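You operate a simulated robot arm through the tools that you are given. There is no shell and no other tool.

You are at the controls of a simulated robot arm. One attempt, no reset.

Task
Fit the spacer that the spacer screen asks for on the upright shaft.
Fine: swing the probe arm aside, and back over the shaft afterwards; the screen ends on OK. Where these are worked on the way, their far stop is far enough and under half their travel is too little: probe arm.

Only the result counts: the job must be done as asked and must still hold three seconds after the hand-in. Knocking over, shifting, dropping, spilling or breaking anything else fails it.

Robot
A 6-joint arm with a four-finger gripper, fixed in place. Base frame: the origin is at the foot of the arm, x ahead of it, y to its left, z up; the work surface is at about z = 850. Units: mm, degrees, N and s.
Its first joint turns from -166.0 to 166.0 degrees. Payload 3.67 kg.
The TCP is the grasp point between the finger pads, 28 mm short of the fingertips. In the tool frame z runs along the fingers and y along their closing line. The gripper opens to 112 mm. The gripper's body begins 73 mm behind the TCP.
Orientation is told as [roll, pitch, yaw] about the base's x, y, z axes, in that order, counted from this pose: with the fingers straight down and closing along the base's y, the tool's x points along the base's -x, its y along +y and its z along -z.

Tools
- The arm moves only by the tool nudge_tool. Its argument "series" is a list of rows, each a list of 6 numbers: the shift along the tool's x, y, z in mm, then the turn, a rotation vector about the tool's x, y, z in degrees. In form: [[tx, ty, tz, ax, ay, az], ...]. A call has 1 to 20 rows; each row shifts and turns the commanded pose from where the row before left it, along the tool's axes as they then stand. "grip" is the finger opening in mm, from 0 to 112, set as the call begins (left out, the last holds). Rows are played at 5 a second. More than 50 mm and 8.6 degrees between two rows, or a gripper value outside its range, and nothing of the call is played. A pose out of reach is approached as far as the arm can. The call stops where the force on the tool passes 90 N (or 10 N more than at its start, if that is more) or the arm is blocked; 0.2 s more then pass. Each finger halts on what it meets, pressing with about 36 N; the grip force reading is that of the motor and also rises with nothing between the fingers. The clock runs only during rows and for 0.2 s after the last one: add rows that do not move to give the fingers time. It gives the time, the measured TCP pose, the force on the tool (base axes), the opening and the grip force at its end, in the units of the frame above (readings bear some noise), with the torque about the TCP (base axes, N m) and any sound that the robot's microphone picked up.
- Cameras (640 x 400 px; columns grow to the right, rows downward): "scene" is fixed at [48.7, 498.7, 1666.4]; the picture's right is [-0.44, -0.90, 0.00], its down [-0.68, 0.33, -0.66] and it looks along [0.59, -0.29, -0.75] (base axes); focal length 341 px, centre (320, 200). "wrist" rides on the gripper at [60, -18, -104] in the tool frame; the picture's right is [0.29, 0.96, 0.00], its down [-0.80, 0.24, -0.55] and it looks along [-0.53, 0.16, 0.83] (tool axes); focal length 234 px, centre (320, 200). There is no depth. A picture from a camera that has moved, and an enlarged one, comes with that camera's place and axes in the base frame and with its lens.
- capture(camera): a new picture of that camera. It takes no simulated time.
- inspect(camera, box): a new picture of the part [left, top, right, bottom] of that camera's present view, enlarged. It takes no simulated time.
- close_job(): hands the job in; it is judged then, once.

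Places have to be worked out from the pictures, the camera data and where the tool is seen. Open the gripper and draw the arm clear of the work before you hand the job in, unless the task says otherwise.

The tools are called after ">>>" as a command line: name --pt "numbers of a row" for each row, then --argument value for the rest, lists and objects as JSON in quotes. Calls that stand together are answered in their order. nudge_tool: Moves the arm, as the interface text tells. Its arguments: {"type":"object","properties":{"series":{"type":"array","items":{"type":"array","items":{"type":"number"}}},"grip":{"type":"number"}},"required":["series"]} The other tools are called the same way: capture (camera) takes a picture; inspect (camera, box) takes an enlarged picture of a part of a camera's view; close_job () hands the job in.

At the start:

```text
t: 0.0
tcp_pos: [488.3, 298.3, 1193.6]
ee_rot: [0.0, 0.1, 0.0]
force: [-0.3, 0.0, -0.3]
ft_torque: [0.04, 0.03, -0.01]
gripper_width: 111.9
grasp_force: 0.0
```

scene: 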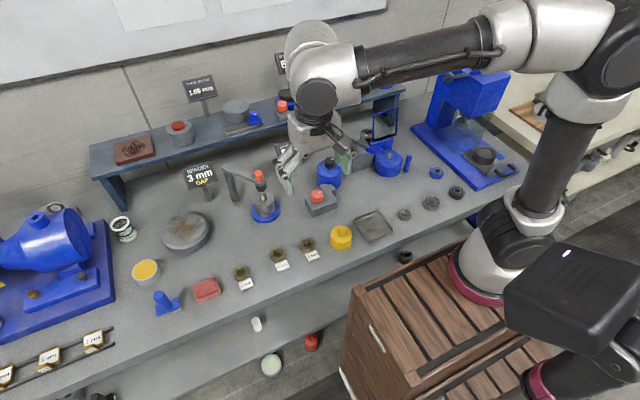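
wrist: 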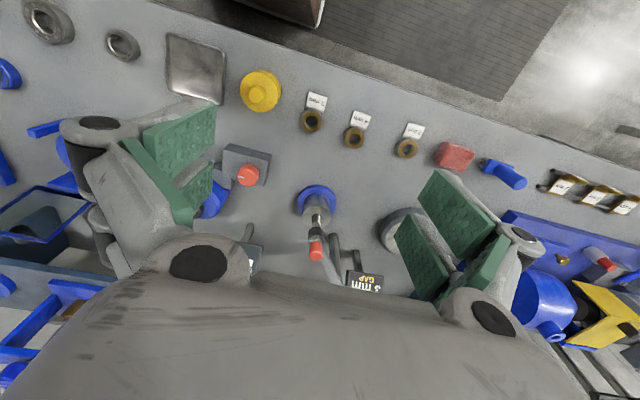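

I'll start by looking closer at the screens, the shaft with the probe arm, and the labelled spacers.

>>> inspect --camera "scene" --box '[160, 60, 320, 160]'

>>> inspect --camera "scene" --box '[170, 140, 330, 240]'

>>> inspect --camera "scene" --box '[220, 220, 340, 295]'

>>> inspect --camera "wrist" --box '[280, 80, 440, 180]'

>>> inspect --camera "wrist" --box '[220, 160, 420, 300]'

>>> inspect --camera "scene" --box '[0, 310, 120, 400]'

```text
4.00 times, centred on (240, 110) of scene
camera zoom: at [48.7, 498.7, 1666.4], right [-0.44, -0.9, 0.0], down [-0.68, 0.33, -0.66], along [0.59, -0.29, -0.75], focal length 1365 px, centre (640, 560)
```

zoom: 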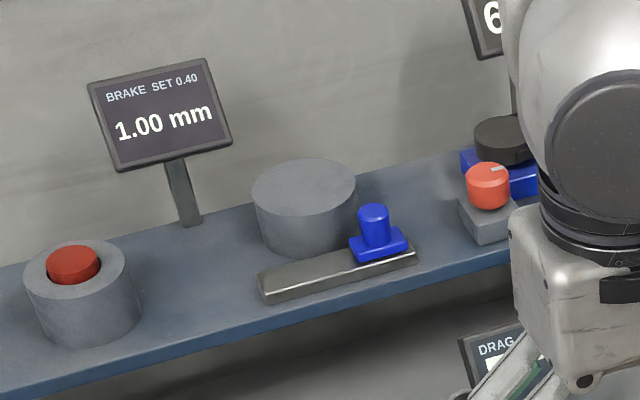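

```text
4.00 times, centred on (250, 190) of scene
camera zoom: at [48.7, 498.7, 1666.4], right [-0.44, -0.9, 0.0], down [-0.68, 0.33, -0.66], along [0.59, -0.29, -0.75], focal length 1365 px, centre (600, 240)
```

zoom: 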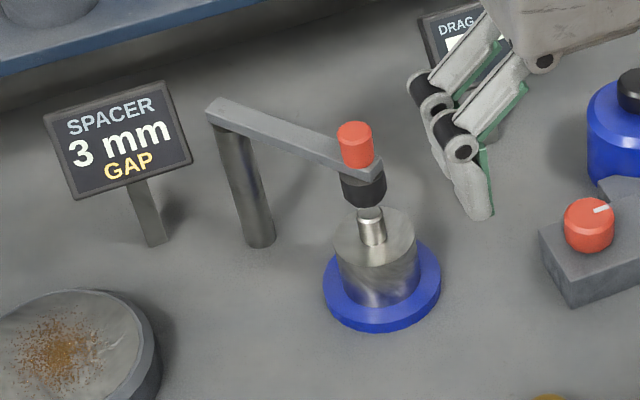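

```text
5.33 times, centred on (280, 258) of scene
camera zoom: at [48.7, 498.7, 1666.4], right [-0.44, -0.9, 0.0], down [-0.68, 0.33, -0.66], along [0.59, -0.29, -0.75], focal length 1820 px, centre (533, -107)
```

zoom: 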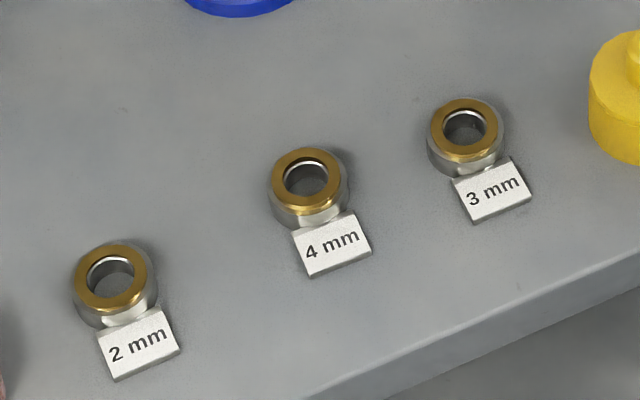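

```text
4.00 times, centred on (360, 130) of wrist
camera zoom: at [429.0, 279.7, 1297.5], right [-0.29, 0.96, 0.0], down [0.8, 0.24, 0.55], along [0.53, 0.16, -0.83], focal length 937 px, centre (160, 480)
```

zoom: 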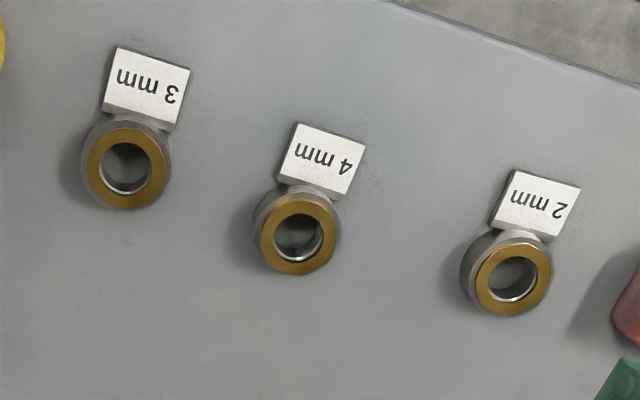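

```text
2.86 times, centred on (320, 230) of wrist
camera zoom: at [429.0, 279.7, 1297.5], right [-0.29, 0.96, 0.0], down [0.8, 0.24, 0.55], along [0.53, 0.16, -0.83], focal length 669 px, centre (320, 114)
```

zoom: 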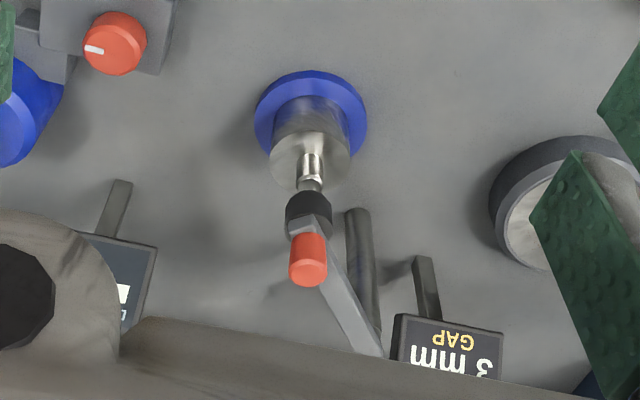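

```text
4.44 times, centred on (60, 355) of scene
camera zoom: at [48.7, 498.7, 1666.4], right [-0.44, -0.9, 0.0], down [-0.68, 0.33, -0.66], along [0.59, -0.29, -0.75], focal length 1517 px, centre (1476, -489)
```

zoom: 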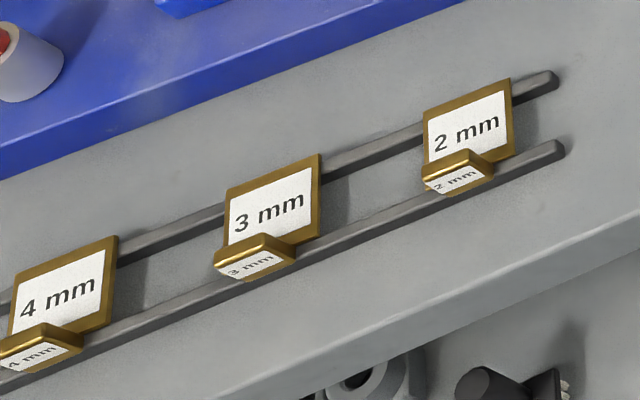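

The screen asks for 3 mm, and its lower line says GAP. I judge the 3 mm ring at about (546, 295), the shaft axis at about (719, 356) and the probe knob above it at z≈1000. I'll move closer, staying high, so the wrist camera can get a better look.

>>> nudge_tool --pt "-38 8 11 0 0 0" --pt "-38 8 11 0 0 0" --pt "-38 8 11 0 0 0" --pt "-38 8 11 0 0 0" --pt "0 0 0 0 0 0"

>>> capture --camera "wrist"

>>> capture --camera "scene"

```text
t: 1.2
tcp_pos: [640.3, 330.8, 1152.3]
ee_rot: [0.0, 0.0, 0.0]
force: [-0.5, -0.2, 0.3]
ft_torque: [-0.02, 0.0, 0.0]
gripper_width: 112.2
grasp_force: 0.0
```

```text
taken
camera wrist: at [579.4, 311.9, 1255.5], right [-0.29, 0.96, 0.0], down [0.8, 0.24, 0.55], along [0.53, 0.16, -0.83], focal length 234 px, centre (320, 200)
```

wrist: 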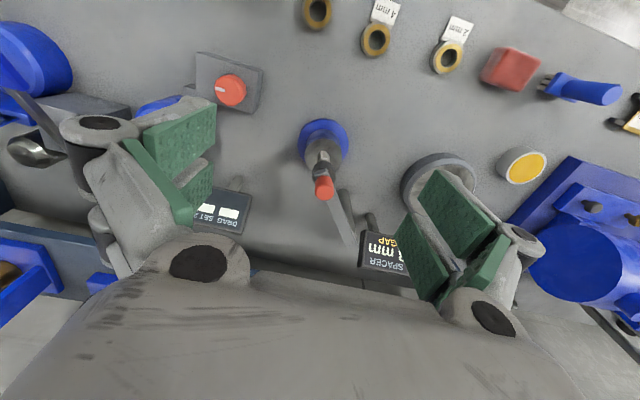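

```text
taken
```

scene: 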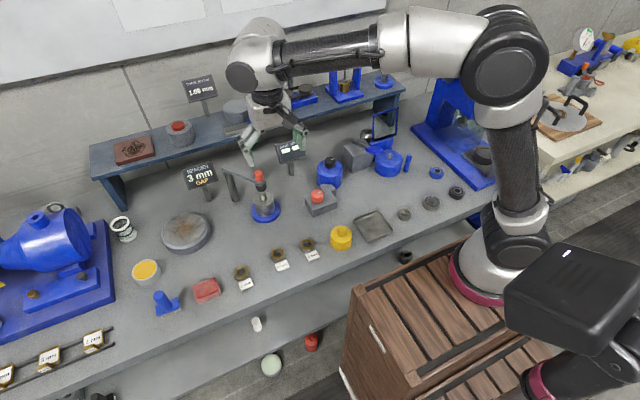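

Both screens beside the probe are now visible. I'll zoom in on the probe and shaft from both cameras to triangulate them.

>>> inspect --camera "wrist" --box '[270, 110, 430, 270]'

>>> inspect --camera "scene" --box '[180, 140, 340, 240]'

>>> inspect --camera "scene" --box '[235, 160, 295, 230]'

```text
2.50 times, centred on (350, 190) of wrist
camera zoom: at [579.4, 311.9, 1255.5], right [-0.29, 0.96, 0.0], down [0.8, 0.24, 0.55], along [0.53, 0.16, -0.83], focal length 585 px, centre (245, 225)
```

zoom: 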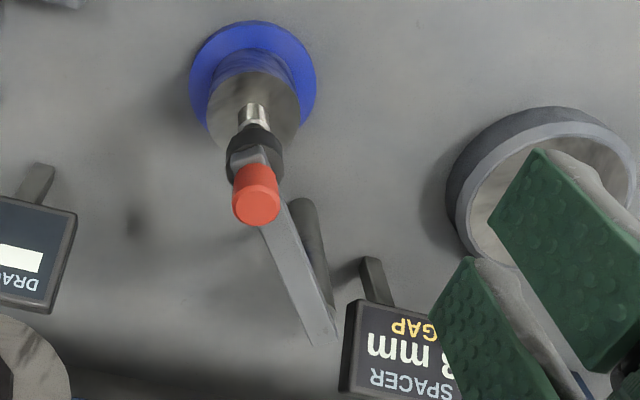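

```text
4.00 times, centred on (260, 190) of scene
camera zoom: at [48.7, 498.7, 1666.4], right [-0.44, -0.9, 0.0], down [-0.68, 0.33, -0.66], along [0.59, -0.29, -0.75], focal length 1365 px, centre (560, 240)
```

zoom: 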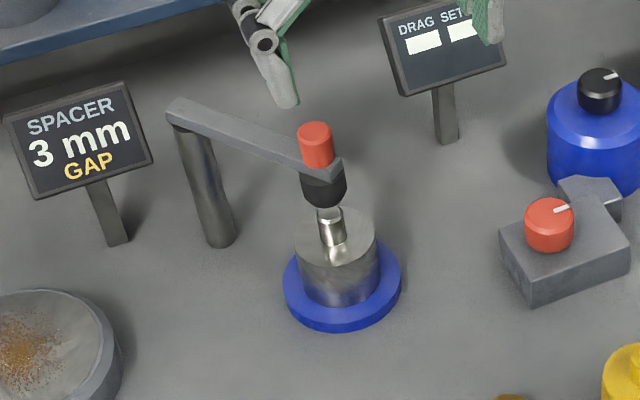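

```text
5.71 times, centred on (265, 195) of scene
camera zoom: at [48.7, 498.7, 1666.4], right [-0.44, -0.9, 0.0], down [-0.68, 0.33, -0.66], along [0.59, -0.29, -0.75], focal length 1950 px, centre (634, 229)
```

zoom: 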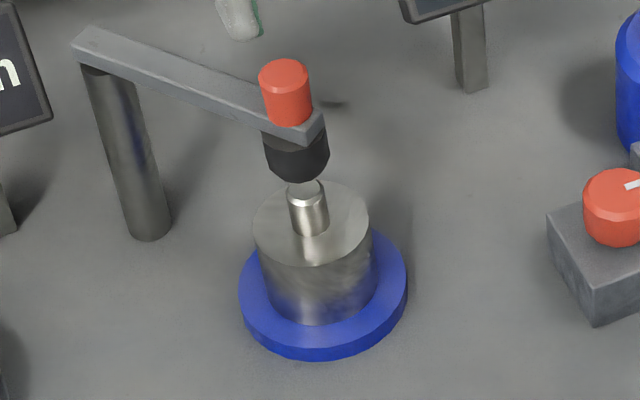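

Triangulating puts the knob top at about (715, 357, 1026), with the bar top at about z 988. The post is near (806, 427), so the bar's bearing is about 219°. I'll go above the knob and yaw the tool about 39° so the fingers close along the swing direction.

>>> nudge_tool --pt "-37.3 13.1 26 0 0 0" --pt "-37.3 13.1 26 0 0 0" --pt "0 0 0 0 0 -7.8" --pt "0 0 0 0 0 -7.8" --pt "0 0 0 0 0 -7.8" --pt "0 0 0 0 0 -7.8" --pt "0 0 0 0 0 -7.8" --pt "0 0 0 0 0 0"

>>> capture --camera "wrist"

>>> capture --camera "scene"

```text
t: 3.0
tcp_pos: [715.5, 357.1, 1096.3]
ee_rot: [0.2, 0.0, 39.1]
force: [-0.5, 0.0, -0.3]
ft_torque: [-0.02, -0.03, -0.02]
gripper_width: 112.0
grasp_force: 0.0
```

```text
taken
camera wrist: at [680.4, 304.8, 1201.4], right [-0.83, 0.56, 0.0], down [0.47, 0.69, 0.55], along [0.31, 0.46, -0.83], focal length 234 px, centre (320, 200)
```

wrist: 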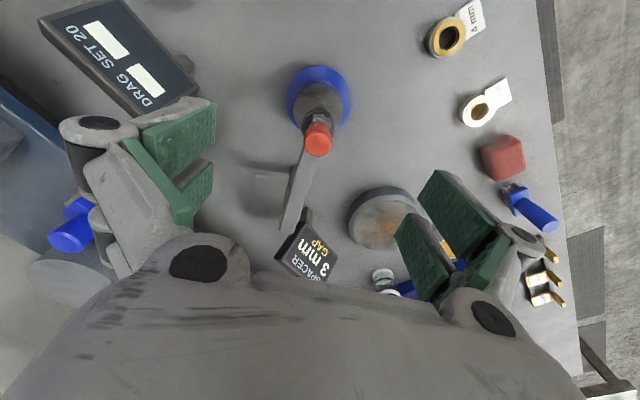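

```text
taken
```

scene: 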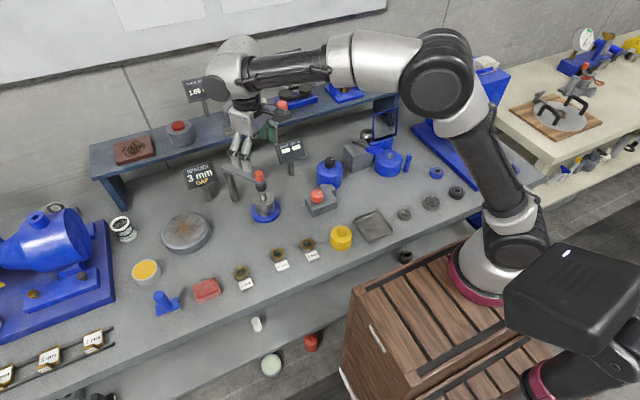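

The tool is above the knob. I'll zoom in with the wrist camera to check the alignment; the tool axis at knob-top height should project to about (320, 143).

>>> inspect --camera "wrist" --box '[260, 60, 380, 180]'

>>> inspect --camera "wrist" --box '[220, 140, 420, 290]'

```text
3.33 times, centred on (320, 120) of wrist
camera zoom: at [680.4, 304.8, 1201.4], right [-0.83, 0.56, 0.0], down [0.47, 0.69, 0.55], along [0.31, 0.46, -0.83], focal length 781 px, centre (320, 467)
```

zoom: 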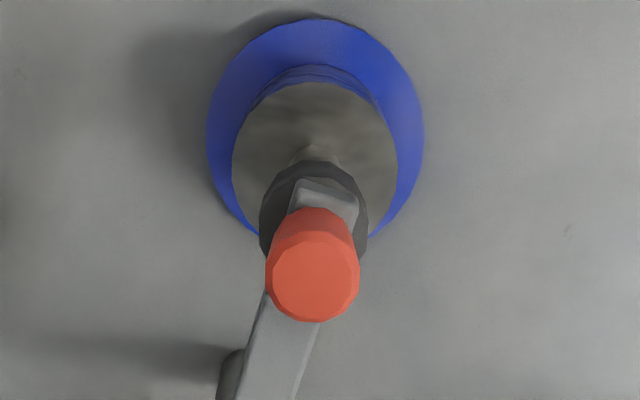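

```text
2.67 times, centred on (320, 215) of wrist
camera zoom: at [680.4, 304.8, 1201.4], right [-0.83, 0.56, 0.0], down [0.47, 0.69, 0.55], along [0.31, 0.46, -0.83], focal length 624 px, centre (320, 160)
```

zoom: 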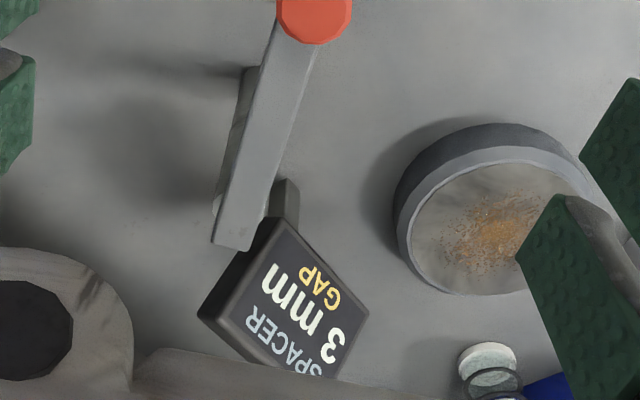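

The knob top centre projects to (319, 143), so the tool axis is on it. I'll open to 60 mm and descend to TCP z≈1021, which puts the fingertips at about 993, just above the bar.

>>> nudge_tool --pt "0 0 0 0 0 0" --pt "0 0 25 0 0 0" --pt "0 0 25 0 0 0" --pt "0 0 15 0 0 0" --pt "0 0 10 0 0 0" --pt "0 0 0 0 0 0" --grip 60

>>> inspect --camera "scene" --box '[205, 140, 325, 230]'

>>> capture --camera "wrist"

```text
t: 4.4
tcp_pos: [714.5, 356.5, 1021.0]
ee_rot: [0.0, 0.1, 38.9]
force: [0.4, 0.7, 0.6]
ft_torque: [-0.02, 0.0, 0.0]
gripper_width: 60.1
grasp_force: 0.1
```

```text
4.44 times, centred on (265, 185) of scene
camera zoom: at [48.7, 498.7, 1666.4], right [-0.44, -0.9, 0.0], down [-0.68, 0.33, -0.66], along [0.59, -0.29, -0.75], focal length 1517 px, centre (564, 267)
```

zoom: 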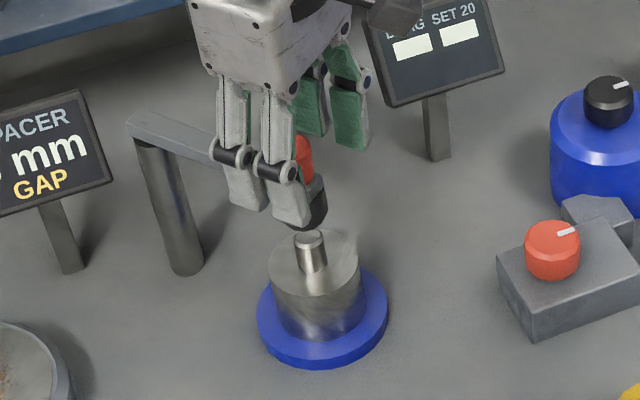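

```text
taken
camera wrist: at [679.8, 304.5, 1126.1], right [-0.83, 0.56, 0.0], down [0.47, 0.69, 0.55], along [0.31, 0.46, -0.83], focal length 234 px, centre (320, 200)
```

wrist: 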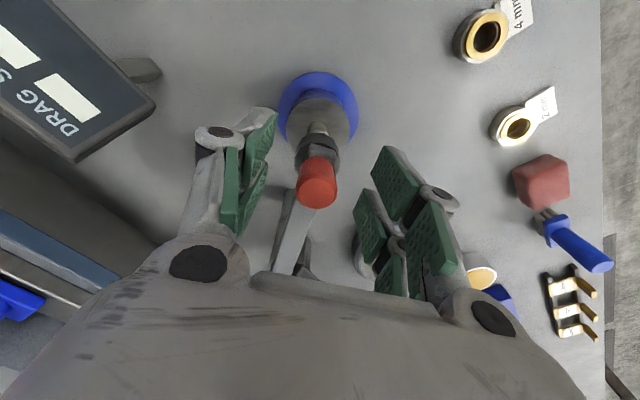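

The fingers straddle the knob with clear space on both sides. I'll close on it.

>>> nudge_tool --pt "0 0 0 0 0 0" --pt "0 0 0 0 0 0" --pt "0 0 0 0 0 0" --grip 15

>>> inspect --camera "wrist" --box '[220, 50, 420, 250]'

>>> inspect --camera "scene" --box '[205, 140, 325, 230]'

```text
t: 5.2
tcp_pos: [716.1, 356.1, 1022.5]
ee_rot: [0.1, 0.0, 39.0]
force: [-2.0, 0.2, -0.4]
ft_torque: [-0.03, 0.0, 0.07]
gripper_width: 22.3
grasp_force: 44.6
```

```text
2.00 times, centred on (320, 150) of wrist
camera zoom: at [679.8, 304.6, 1126.2], right [-0.83, 0.56, 0.0], down [0.47, 0.69, 0.55], along [0.31, 0.46, -0.83], focal length 468 px, centre (320, 300)
```

zoom: 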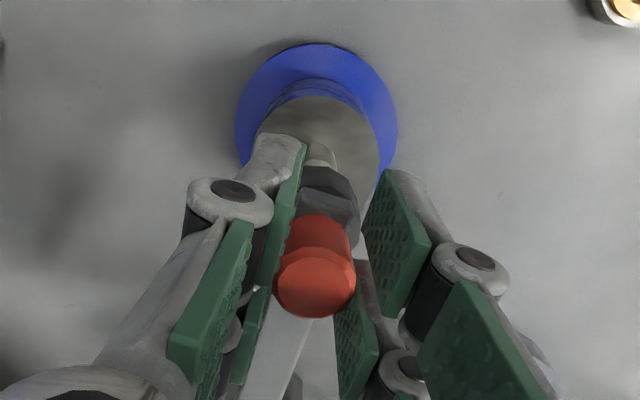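

```text
4.44 times, centred on (265, 185) of scene
camera zoom: at [48.7, 498.7, 1666.4], right [-0.44, -0.9, 0.0], down [-0.68, 0.33, -0.66], along [0.59, -0.29, -0.75], focal length 1517 px, centre (564, 267)
```

zoom: 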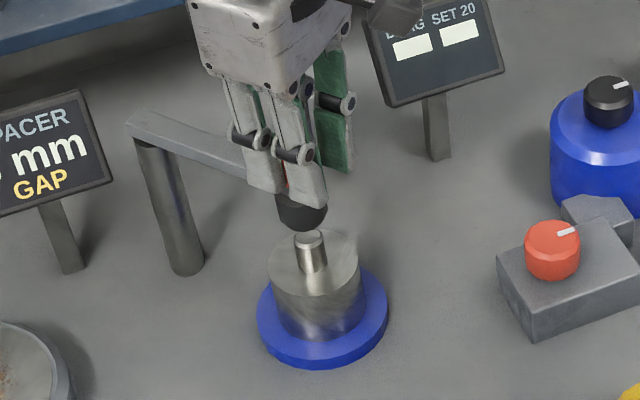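

I'm holding the knob at 22.3 mm with almost no side load. I'll test the swing gently, about 2° in one direction around the post, and read the force.

>>> nudge_tool --pt "0 -2.0 0 0 0 -1" --pt "0 -2.0 0 0 0 -1" --pt "0 0 0 0 0 0"

```text
t: 6.0
tcp_pos: [716.6, 355.4, 1021.7]
ee_rot: [0.1, 0.0, 41.2]
force: [-21.5, 22.1, -5.4]
ft_torque: [0.37, 0.29, 0.5]
gripper_width: 21.9
grasp_force: 45.5
```

A resisting force of about 31 N built up with almost no movement, so that direction is the home stop. I'll back off and test the other way.

>>> nudge_tool --pt "0 2.0 0 0 0 1" --pt "0 2.0 0 0 0 1" --pt "0 2.0 0 0 0 1" --pt "0 2.0 0 0 0 1" --pt "0 0 0 0 0 0"

```text
t: 7.2
tcp_pos: [714.1, 358.1, 1021.5]
ee_rot: [0.0, 0.0, 36.9]
force: [-1.2, -5.6, -0.5]
ft_torque: [-0.39, 0.24, -0.46]
gripper_width: 22.2
grasp_force: 44.7
```

That direction swings freely at about 5 N. I'll follow the arc, radius about 118 mm around the post, in small turning steps.

>>> nudge_tool --pt "-0.3 8.2 0 0 0 4" --pt "-0.3 8.2 0 0 0 4" --pt "-0.3 8.2 0 0 0 4" --pt "-0.3 8.2 0 0 0 4" --pt "-0.3 8.2 0 0 0 4" --pt "0 0 0 0 0 0"

>>> inspect --camera "scene" --box '[160, 130, 320, 230]'

```text
t: 8.6
tcp_pos: [694.9, 395.1, 1021.5]
ee_rot: [0.0, 0.1, 17.0]
force: [3.3, 1.8, 1.3]
ft_torque: [-0.05, 0.14, 0.09]
gripper_width: 22.3
grasp_force: 44.7
```

```text
4.00 times, centred on (240, 180) of scene
camera zoom: at [48.7, 498.7, 1666.4], right [-0.44, -0.9, 0.0], down [-0.68, 0.33, -0.66], along [0.59, -0.29, -0.75], focal length 1365 px, centre (640, 280)
```

zoom: 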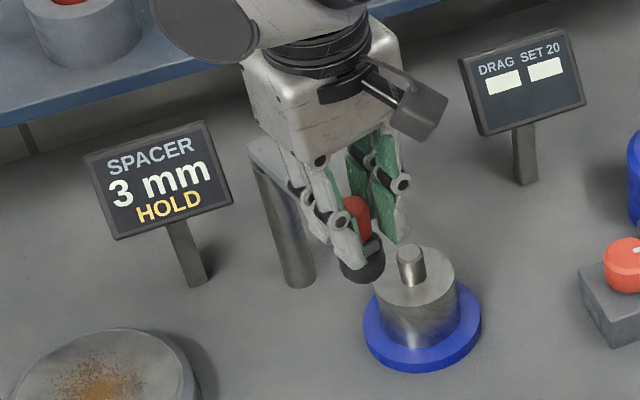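

The probe follows easily and the screen changed from GAP to HOLD because the probe is off the shaft. I'll continue along the arc.

>>> nudge_tool --pt "-0.45 10.3 0 0 0 5" --pt "-0.45 10.3 0 0 0 5" --pt "-0.45 10.3 0 0 0 5" --pt "-0.45 10.3 0 0 0 5" --pt "0 0 0 0 0 0"

>>> inspect --camera "scene" --box '[160, 130, 320, 230]'

```text
t: 9.8
tcp_pos: [689.9, 435.5, 1022.1]
ee_rot: [0.2, 0.0, -3.0]
force: [1.6, -1.3, 9.4]
ft_torque: [-0.05, 0.42, -0.2]
gripper_width: 22.2
grasp_force: 44.8
```

```text
4.00 times, centred on (240, 180) of scene
camera zoom: at [48.7, 498.7, 1666.4], right [-0.44, -0.9, 0.0], down [-0.68, 0.33, -0.66], along [0.59, -0.29, -0.75], focal length 1365 px, centre (640, 280)
```

zoom: 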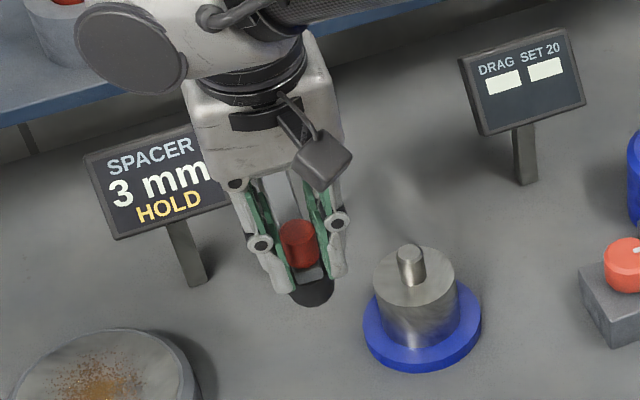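

Motion is smooth and forces are low. The fitted pivot stays at (808, 429), so the radius is right, and I'll carry on toward the far stop.

>>> nudge_tool --pt "-0.45 10.3 0 0 0 5" --pt "-0.45 10.3 0 0 0 5" --pt "-0.45 10.3 0 0 0 5" --pt "-0.45 10.3 0 0 0 5" --pt "0 0 0 0 0 0"

>>> inspect --camera "scene" --box '[140, 120, 320, 240]'

```text
t: 11.0
tcp_pos: [699.6, 477.1, 1020.8]
ee_rot: [0.0, 0.0, -22.9]
force: [1.1, -1.2, -1.0]
ft_torque: [0.2, 0.31, -0.04]
gripper_width: 22.1
grasp_force: 45.0
```

```text
3.33 times, centred on (230, 180) of scene
camera zoom: at [48.7, 498.7, 1666.4], right [-0.44, -0.9, 0.0], down [-0.68, 0.33, -0.66], along [0.59, -0.29, -0.75], focal length 1138 px, centre (620, 267)
```

zoom: 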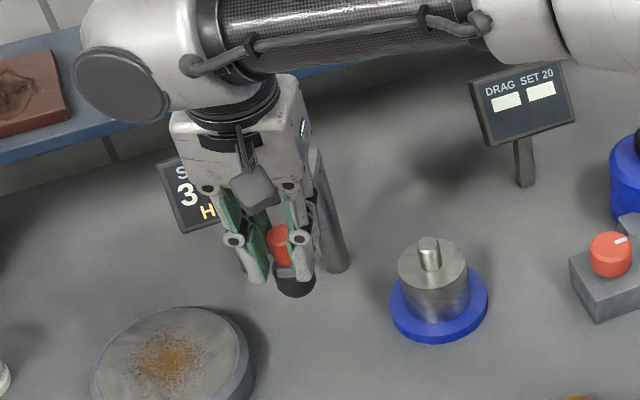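

I've swung about 62° and it still moves freely. I'll continue in smaller batches while watching for the stop.

>>> nudge_tool --pt "-0.3 8.2 0 0 0 4" --pt "-0.3 8.2 0 0 0 4" --pt "-0.15 6.2 0 0 0 3" --pt "0 0 0 0 0 0"

```text
t: 12.0
tcp_pos: [708.5, 494.5, 1022.6]
ee_rot: [-0.2, 0.2, -34.1]
force: [-12.7, -21.6, 1.9]
ft_torque: [-0.4, 0.09, -0.29]
gripper_width: 22.1
grasp_force: 45.0
```

The force rose to about 25 N at a bearing of about 147°, so the far stop is reached after about 70° of travel. I'll ease off slightly to relieve the load, then open the fingers.

>>> nudge_tool --pt "0 -3.0 0 0 0 -1.4" --pt "0 0 0 0 0 0"

>>> inspect --camera "scene" --box '[140, 120, 320, 240]'

>>> capture --camera "wrist"

```text
t: 12.6
tcp_pos: [708.3, 494.1, 1022.3]
ee_rot: [0.0, 0.2, -32.5]
force: [-2.3, -3.9, -7.4]
ft_torque: [-0.03, -0.04, -0.11]
gripper_width: 22.3
grasp_force: 45.0
```

```text
3.33 times, centred on (230, 180) of scene
camera zoom: at [48.7, 498.7, 1666.4], right [-0.44, -0.9, 0.0], down [-0.68, 0.33, -0.66], along [0.59, -0.29, -0.75], focal length 1138 px, centre (620, 267)
```

zoom: 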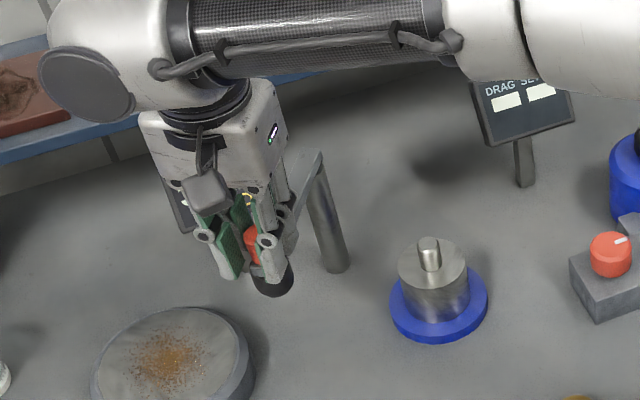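

```text
taken
camera wrist: at [647.8, 510.9, 1126.2], right [0.27, 0.96, 0.0], down [0.8, -0.23, 0.55], along [0.53, -0.15, -0.83], focal length 234 px, centre (320, 200)
```

wrist: 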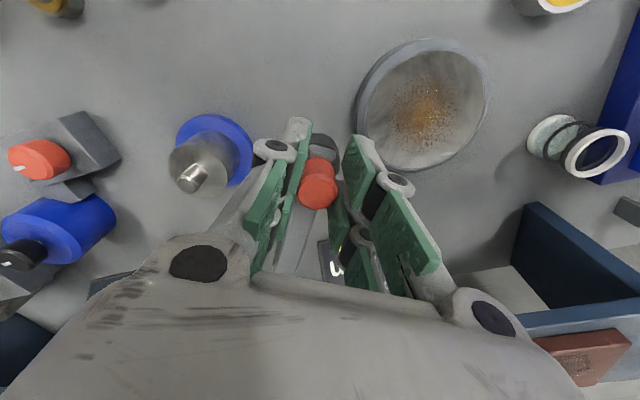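

The force is relieved and the knob sits at (708, 494) at the far stop. I'll open to 60 mm and then rise straight up.

>>> nudge_tool --pt "0 0 0 0 0 0" --pt "0 0 0 0 0 0" --pt "0 0 -20 0 0 0" --pt "0 0 -30 0 0 0" --pt "0 0 -40 0 0 0" --pt "0 0 -40 0 0 0" --pt "0 0 0 0 0 0" --grip 60

>>> capture --camera "wrist"

>>> capture --camera "scene"

```text
t: 14.2
tcp_pos: [707.0, 493.2, 1152.4]
ee_rot: [0.0, 0.0, -32.7]
force: [0.0, -0.2, 0.0]
ft_torque: [0.0, -0.02, 0.01]
gripper_width: 60.3
grasp_force: 0.0
```

```text
taken
camera wrist: at [647.4, 510.7, 1255.8], right [0.27, 0.96, 0.0], down [0.8, -0.23, 0.55], along [0.53, -0.15, -0.83], focal length 234 px, centre (320, 200)
```

wrist: 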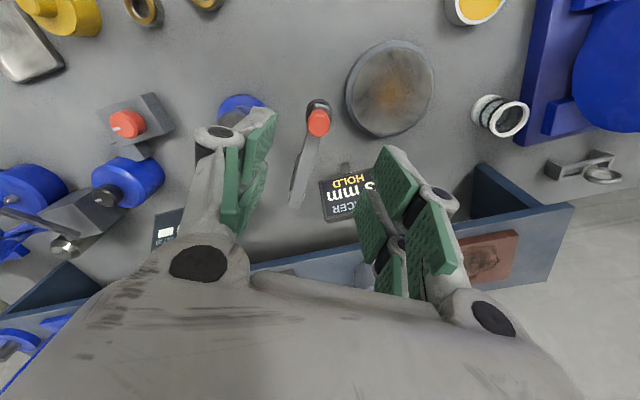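

```text
taken
```

scene: 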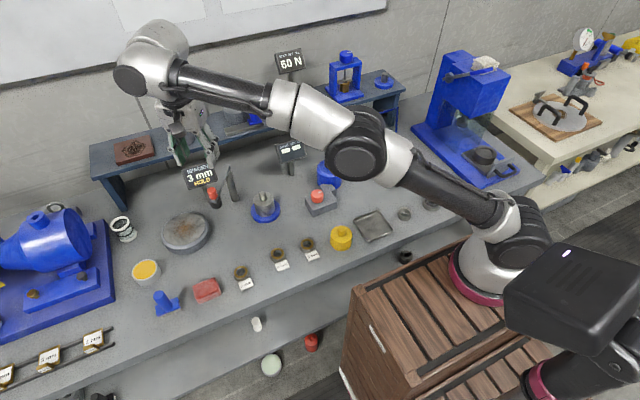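

The probe stays aside and the screen reads 3 mm HOLD. I'll square the tool to yaw 0 and move high over toward the 3 mm spacer.

>>> nudge_tool --pt "0 0 0 0 0 -8.2" --pt "0 0 0 0 0 -8.2" --pt "0 0 0 0 0 -8.2" --pt "0 0 0 0 0 -8.1" --pt "24.5 -32.2 8.7 0 0 0" --pt "24.5 -32.2 8.7 0 0 0" --pt "24.5 -32.2 8.7 0 0 0" --pt "24.5 -32.2 8.7 0 0 0" --pt "24.5 -32.2 8.7 0 0 0" --pt "24.5 -32.2 8.7 0 0 0" --pt "0 0 0 0 0 0" --grip 80

>>> capture --camera "wrist"

>>> inspect --camera "scene" --box '[220, 170, 320, 240]'

```text
t: 16.6
tcp_pos: [561.5, 298.8, 1100.1]
ee_rot: [0.0, 0.1, 0.0]
force: [0.0, -0.2, -1.1]
ft_torque: [-0.03, 0.03, 0.0]
gripper_width: 80.0
grasp_force: 0.2
```

```text
taken
camera wrist: at [501.6, 281.1, 1204.4], right [-0.29, 0.96, 0.0], down [0.8, 0.24, 0.55], along [0.53, 0.16, -0.83], focal length 234 px, centre (320, 200)
```

wrist: 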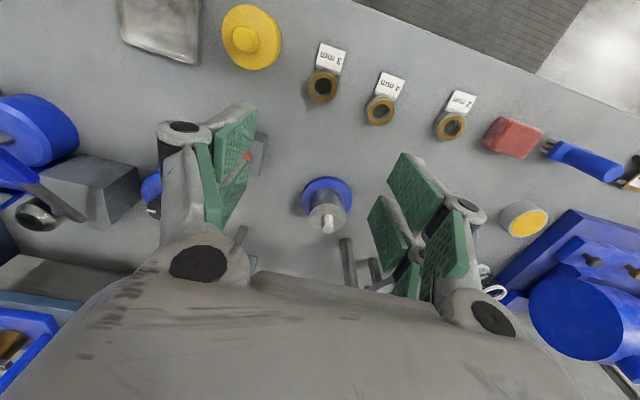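

```text
5.71 times, centred on (270, 205) of scene
camera zoom: at [48.7, 498.7, 1666.4], right [-0.44, -0.9, 0.0], down [-0.68, 0.33, -0.66], along [0.59, -0.29, -0.75], focal length 1950 px, centre (606, 171)
```

zoom: 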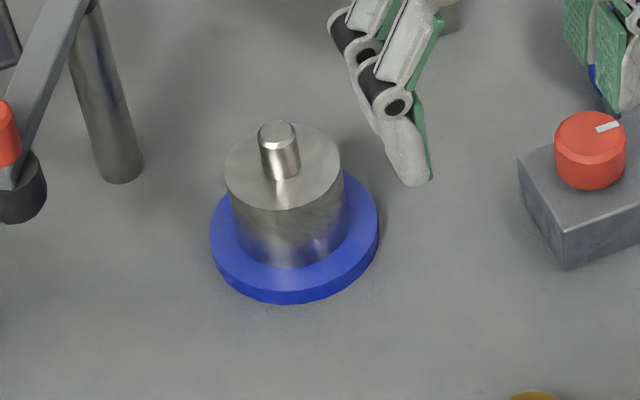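

The shaft is fully uncovered now. I'll zoom in on the 3 mm ring and the shaft from the wrist camera to fix their centres.

>>> inspect --camera "wrist" --box '[280, 35, 380, 115]'

>>> inspect --camera "wrist" --box '[280, 160, 380, 260]'

>>> inspect --camera "scene" --box '[280, 225, 340, 270]'

```text
5.00 times, centred on (330, 75) of wrist
camera zoom: at [501.6, 281.1, 1204.4], right [-0.29, 0.96, 0.0], down [0.8, 0.24, 0.55], along [0.53, 0.16, -0.83], focal length 1171 px, centre (270, 825)
```

zoom: 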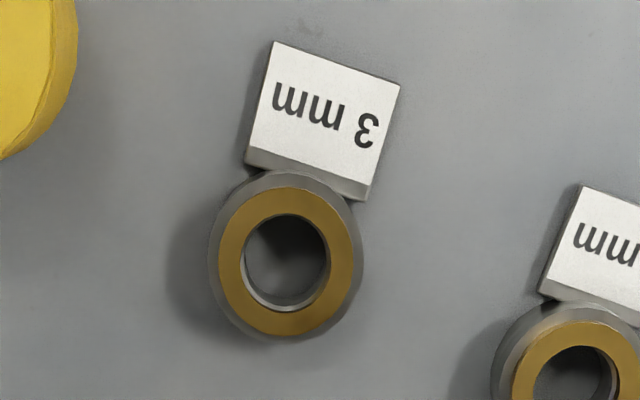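

```text
4.00 times, centred on (330, 210) of wrist
camera zoom: at [501.6, 281.1, 1204.4], right [-0.29, 0.96, 0.0], down [0.8, 0.24, 0.55], along [0.53, 0.16, -0.83], focal length 937 px, centre (280, 160)
```

zoom: 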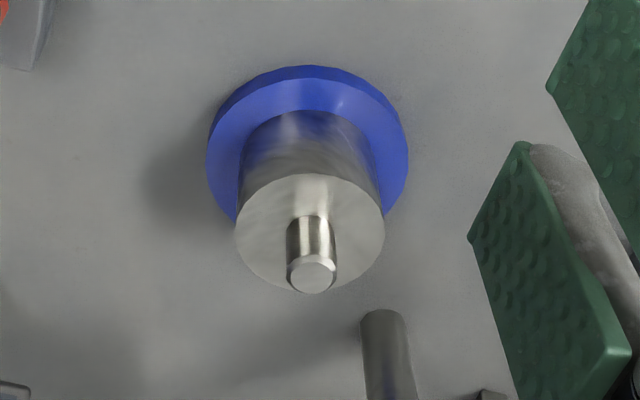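

```text
8.89 times, centred on (310, 248) of scene
camera zoom: at [48.7, 498.7, 1666.4], right [-0.44, -0.9, 0.0], down [-0.68, 0.33, -0.66], along [0.59, -0.29, -0.75], focal length 3034 px, centre (409, -222)
```

zoom: 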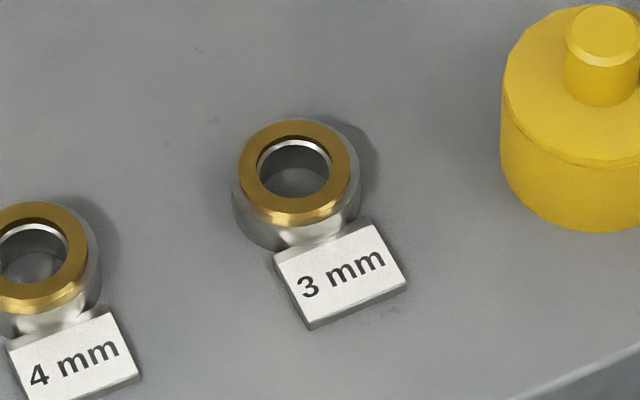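

Refined estimates put the 3 mm ring at about (544.8, 298.4) with its top at z≈869, outer diameter about 41 mm and bore about 22 mm. The shaft is about 18.5 mm wide at (716, 357.5), with the seat at z≈913 and the shaft top at z≈938. I'll open to 66 mm and lower to a point above the ring to check alignment.

>>> nudge_tool --pt "16.8 -0.7 0 0 0 0" --pt "0 0 40 0 0 0" --pt "0 0 40 0 0 0" --pt "0 0 40 0 0 0" --pt "0 0 30 0 0 0" --pt "0 0 0 0 0 0" --grip 66

>>> inspect --camera "wrist" --box '[220, 60, 420, 220]'

>>> inspect --camera "scene" --box '[260, 200, 360, 270]'

```text
t: 18.0
tcp_pos: [546.0, 300.0, 950.6]
ee_rot: [0.1, 0.0, 0.1]
force: [0.3, 0.3, -0.1]
ft_torque: [0.01, -0.01, 0.02]
gripper_width: 65.8
grasp_force: 0.0
```

```text
2.50 times, centred on (320, 140) of wrist
camera zoom: at [485.3, 282.3, 1054.2], right [-0.29, 0.96, 0.0], down [0.8, 0.24, 0.55], along [0.53, 0.16, -0.83], focal length 585 px, centre (320, 350)
```

zoom: 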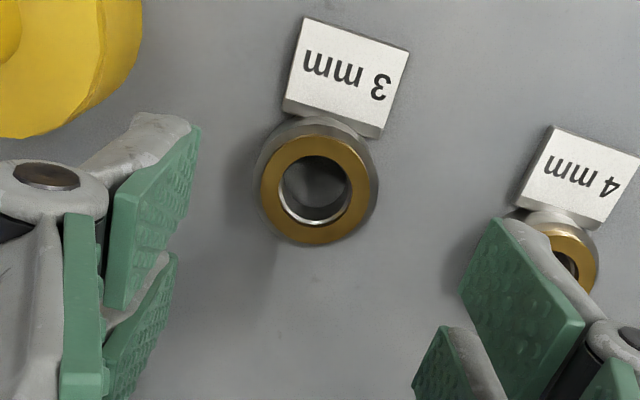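

```text
5.71 times, centred on (310, 235) of scene
camera zoom: at [48.7, 498.7, 1666.4], right [-0.44, -0.9, 0.0], down [-0.68, 0.33, -0.66], along [0.59, -0.29, -0.75], focal length 1950 px, centre (377, 0)
```

zoom: 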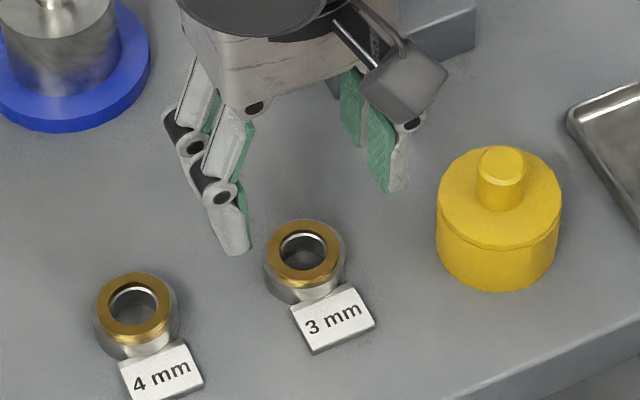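

The camera now puts the ring at (544.0, 298.2), so I'll shift by (-1.3, -2.1). Then I'll descend to TCP z≈882, with fingertips about 4 mm above the table.

>>> nudge_tool --pt "1.3 -2.1 0 0 0 0" --pt "0 0 25 0 0 0" --pt "0 0 25 0 0 0" --pt "0 0 12 0 0 0" --pt "0 0 6 0 0 0" --pt "0 0 0 0 0 0"

>>> inspect --camera "wrist" --box '[220, 80, 420, 240]'

>>> inspect --camera "scene" --box '[260, 200, 360, 270]'

```text
t: 19.4
tcp_pos: [544.6, 297.7, 882.2]
ee_rot: [0.0, 0.1, 0.0]
force: [0.1, 0.6, 0.9]
ft_torque: [0.01, 0.03, -0.02]
gripper_width: 65.9
grasp_force: 0.1
```

```text
2.50 times, centred on (320, 160) of wrist
camera zoom: at [484.1, 279.4, 985.6], right [-0.29, 0.96, 0.0], down [0.8, 0.24, 0.55], along [0.53, 0.16, -0.83], focal length 585 px, centre (320, 300)
```

zoom: 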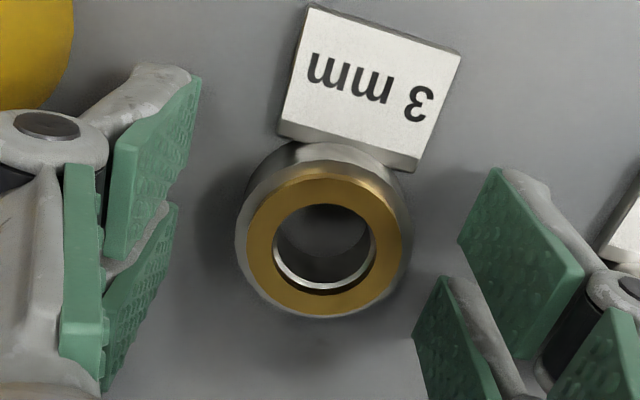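

```text
5.71 times, centred on (310, 235) of scene
camera zoom: at [48.7, 498.7, 1666.4], right [-0.44, -0.9, 0.0], down [-0.68, 0.33, -0.66], along [0.59, -0.29, -0.75], focal length 1950 px, centre (377, 0)
```

zoom: 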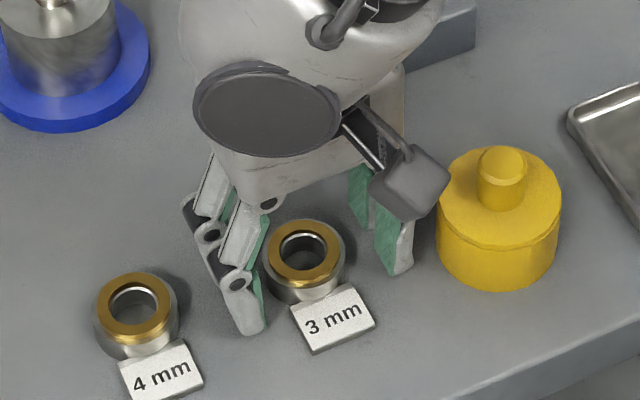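

The fingers straddle the ring with its centre within 1 mm of the tool axis, and the label and the neighbouring ring are clear. I'll close on it.

>>> nudge_tool --pt "0 0 0 0 0 0" --pt "0 0 0 0 0 0" --pt "0 0 0 0 0 0" --pt "0 0 0 0 0 0" --grip 30

>>> inspect --camera "wrist" --box '[220, 80, 420, 240]'

```text
t: 20.4
tcp_pos: [543.8, 297.8, 881.7]
ee_rot: [0.0, 0.1, 0.1]
force: [1.2, -0.4, 2.1]
ft_torque: [-0.01, 0.0, -0.03]
gripper_width: 35.1
grasp_force: 35.9
```

```text
2.50 times, centred on (320, 160) of wrist
camera zoom: at [484.1, 279.5, 985.8], right [-0.29, 0.96, 0.0], down [0.8, 0.24, 0.55], along [0.53, 0.16, -0.83], focal length 585 px, centre (320, 300)
```

zoom: 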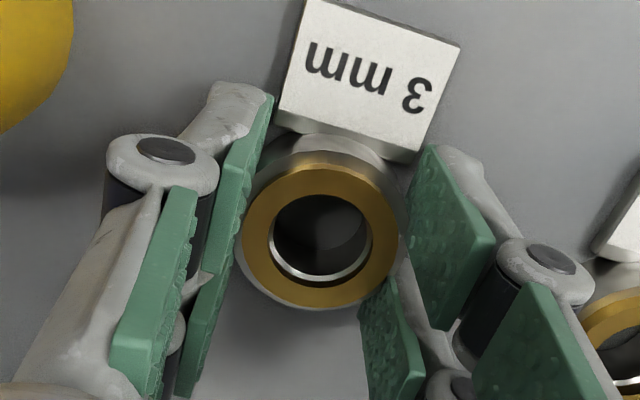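

The fingers closed to 35.1 mm with 36 N of grip. I'll lift gently and check that the ring comes along.

>>> nudge_tool --pt "0 0 -5 0 0 0" --pt "0 0 -15 0 0 0" --pt "0 0 -20 0 0 0" --pt "0 0 0 0 0 0"

>>> inspect --camera "wrist" --box '[220, 80, 420, 240]'

>>> inspect --camera "scene" --box '[260, 200, 360, 270]'

```text
t: 21.4
tcp_pos: [545.2, 297.4, 924.5]
ee_rot: [0.0, 0.0, 0.1]
force: [-0.1, -0.3, -1.2]
ft_torque: [-0.01, -0.02, 0.01]
gripper_width: 35.0
grasp_force: 35.8
```

```text
2.50 times, centred on (320, 160) of wrist
camera zoom: at [484.5, 279.0, 1027.3], right [-0.29, 0.96, 0.0], down [0.8, 0.24, 0.55], along [0.53, 0.16, -0.83], focal length 585 px, centre (320, 300)
```

zoom: 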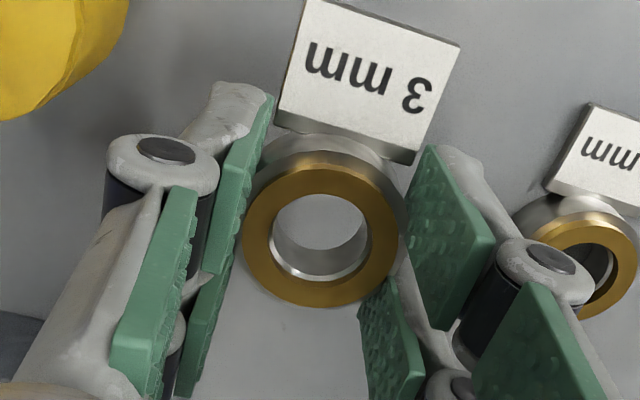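

```text
5.71 times, centred on (310, 235) of scene
camera zoom: at [48.7, 498.7, 1666.4], right [-0.44, -0.9, 0.0], down [-0.68, 0.33, -0.66], along [0.59, -0.29, -0.75], focal length 1950 px, centre (377, 0)
```

zoom: 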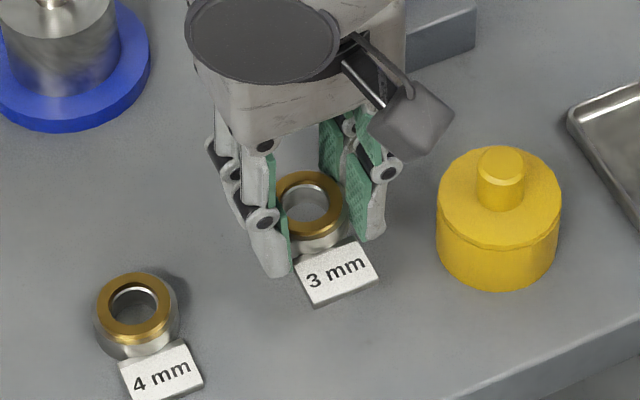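

The label turned out to be a tab fixed to the ring; the whole piece lifts cleanly. I'll raise it and carry it over the shaft, keeping the ring bottom about 40 mm above the shaft top.

>>> nudge_tool --pt "0 0 -45 0 0 0" --pt "0 0 -42 0 0 0" --pt "-34.8 12.26 0 0 0 0" --pt "-34.8 12.26 0 0 0 0" --pt "-34.8 12.26 0 0 0 0" --pt "-34.8 12.26 0 0 0 0" --pt "-34.8 12.26 0 0 0 0" --pt "0 0 0 0 0 0" --pt "0 0 0 0 0 0"

>>> inspect --camera "wrist" --box '[220, 80, 420, 240]'

>>> inspect --camera "scene" --box '[210, 150, 320, 230]'

>>> capture --camera "scene"

```text
t: 23.4
tcp_pos: [717.7, 356.6, 1006.6]
ee_rot: [0.0, 0.0, 0.0]
force: [0.1, -0.4, -0.4]
ft_torque: [0.01, -0.03, -0.01]
gripper_width: 35.0
grasp_force: 35.9
```

```text
2.50 times, centred on (320, 160) of wrist
camera zoom: at [657.1, 338.9, 1110.8], right [-0.29, 0.96, 0.0], down [0.8, 0.24, 0.55], along [0.53, 0.16, -0.83], focal length 585 px, centre (320, 300)
```

zoom: 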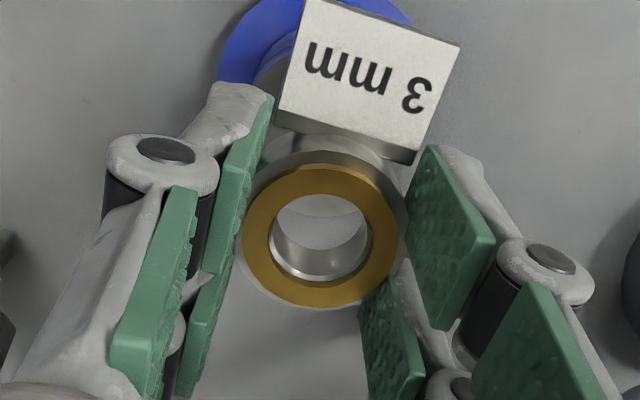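

```text
5.00 times, centred on (265, 190) of scene
camera zoom: at [48.7, 498.7, 1666.4], right [-0.44, -0.9, 0.0], down [-0.68, 0.33, -0.66], along [0.59, -0.29, -0.75], focal length 1706 px, centre (595, 250)
```

zoom: 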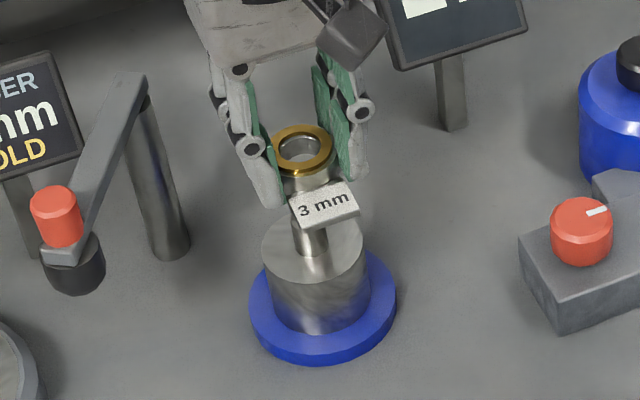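

```text
taken
```

scene: 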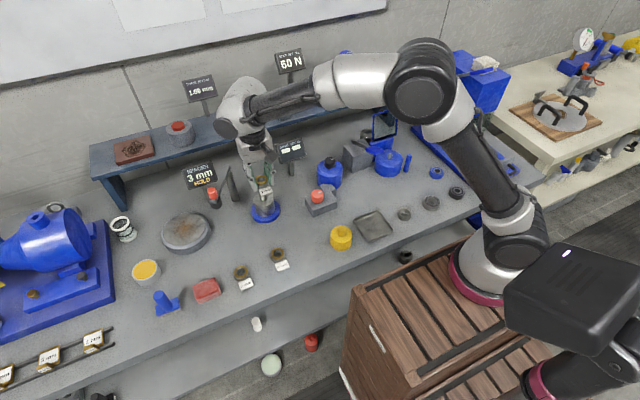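

The ring hangs roughly above the shaft, with TCP at about (717.1, 356.9, 1006.8). I'll take tighter zooms to measure the ring centre against the shaft axis.

>>> inspect --camera "scene" --box '[250, 165, 294, 195]'

>>> inspect --camera "scene" --box '[235, 185, 299, 229]'

>>> inspect --camera "wrist" --box '[280, 60, 370, 120]'

>>> inspect --camera "wrist" --box '[285, 140, 355, 190]'

```text
13.33 times, centred on (272, 180) of scene
camera zoom: at [48.7, 498.7, 1666.4], right [-0.44, -0.9, 0.0], down [-0.68, 0.33, -0.66], along [0.59, -0.29, -0.75], focal length 4551 px, centre (960, 467)
```

zoom: 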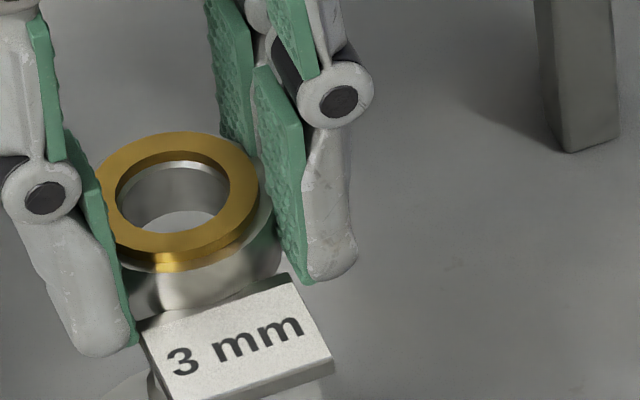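

```text
9.09 times, centred on (267, 207) of scene
camera zoom: at [48.7, 498.7, 1666.4], right [-0.44, -0.9, 0.0], down [-0.68, 0.33, -0.66], along [0.59, -0.29, -0.75], focal length 3103 px, centre (802, 136)
```

zoom: 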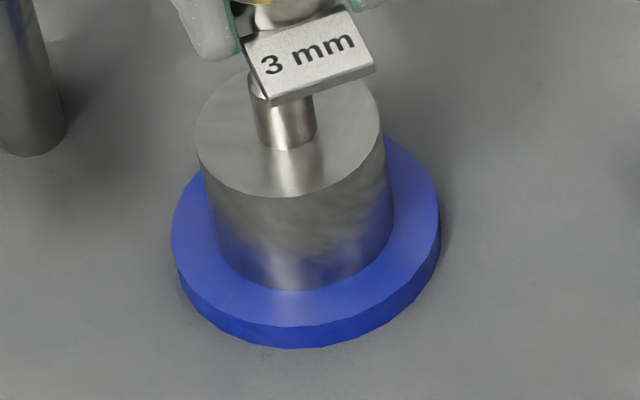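

```text
6.67 times, centred on (325, 90) of wrist
camera zoom: at [657.1, 338.9, 1110.8], right [-0.29, 0.96, 0.0], down [0.8, 0.24, 0.55], along [0.53, 0.16, -0.83], focal length 1561 px, centre (287, 933)
```

zoom: 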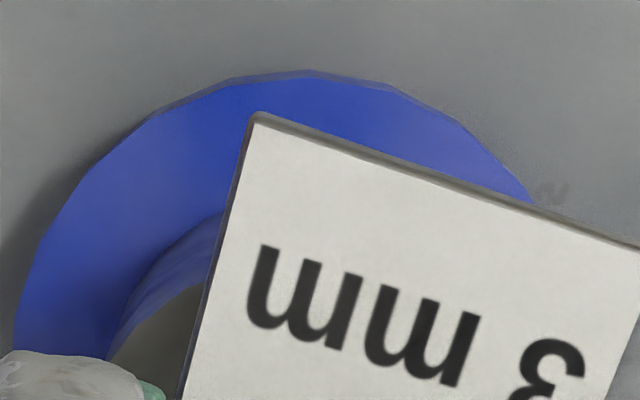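

```text
8.00 times, centred on (320, 165) of wrist
camera zoom: at [657.1, 338.9, 1110.8], right [-0.29, 0.96, 0.0], down [0.8, 0.24, 0.55], along [0.53, 0.16, -0.83], focal length 1873 px, centre (320, 480)
```

zoom: 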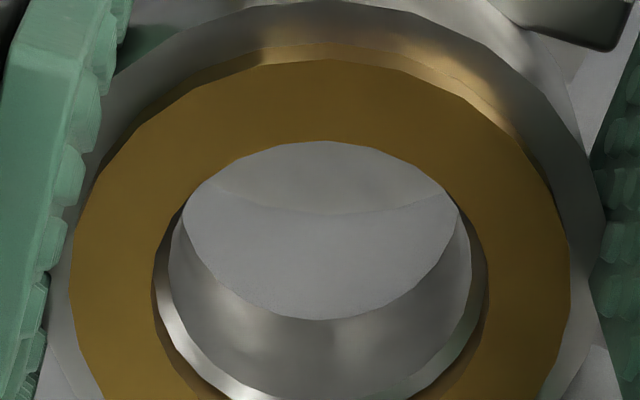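

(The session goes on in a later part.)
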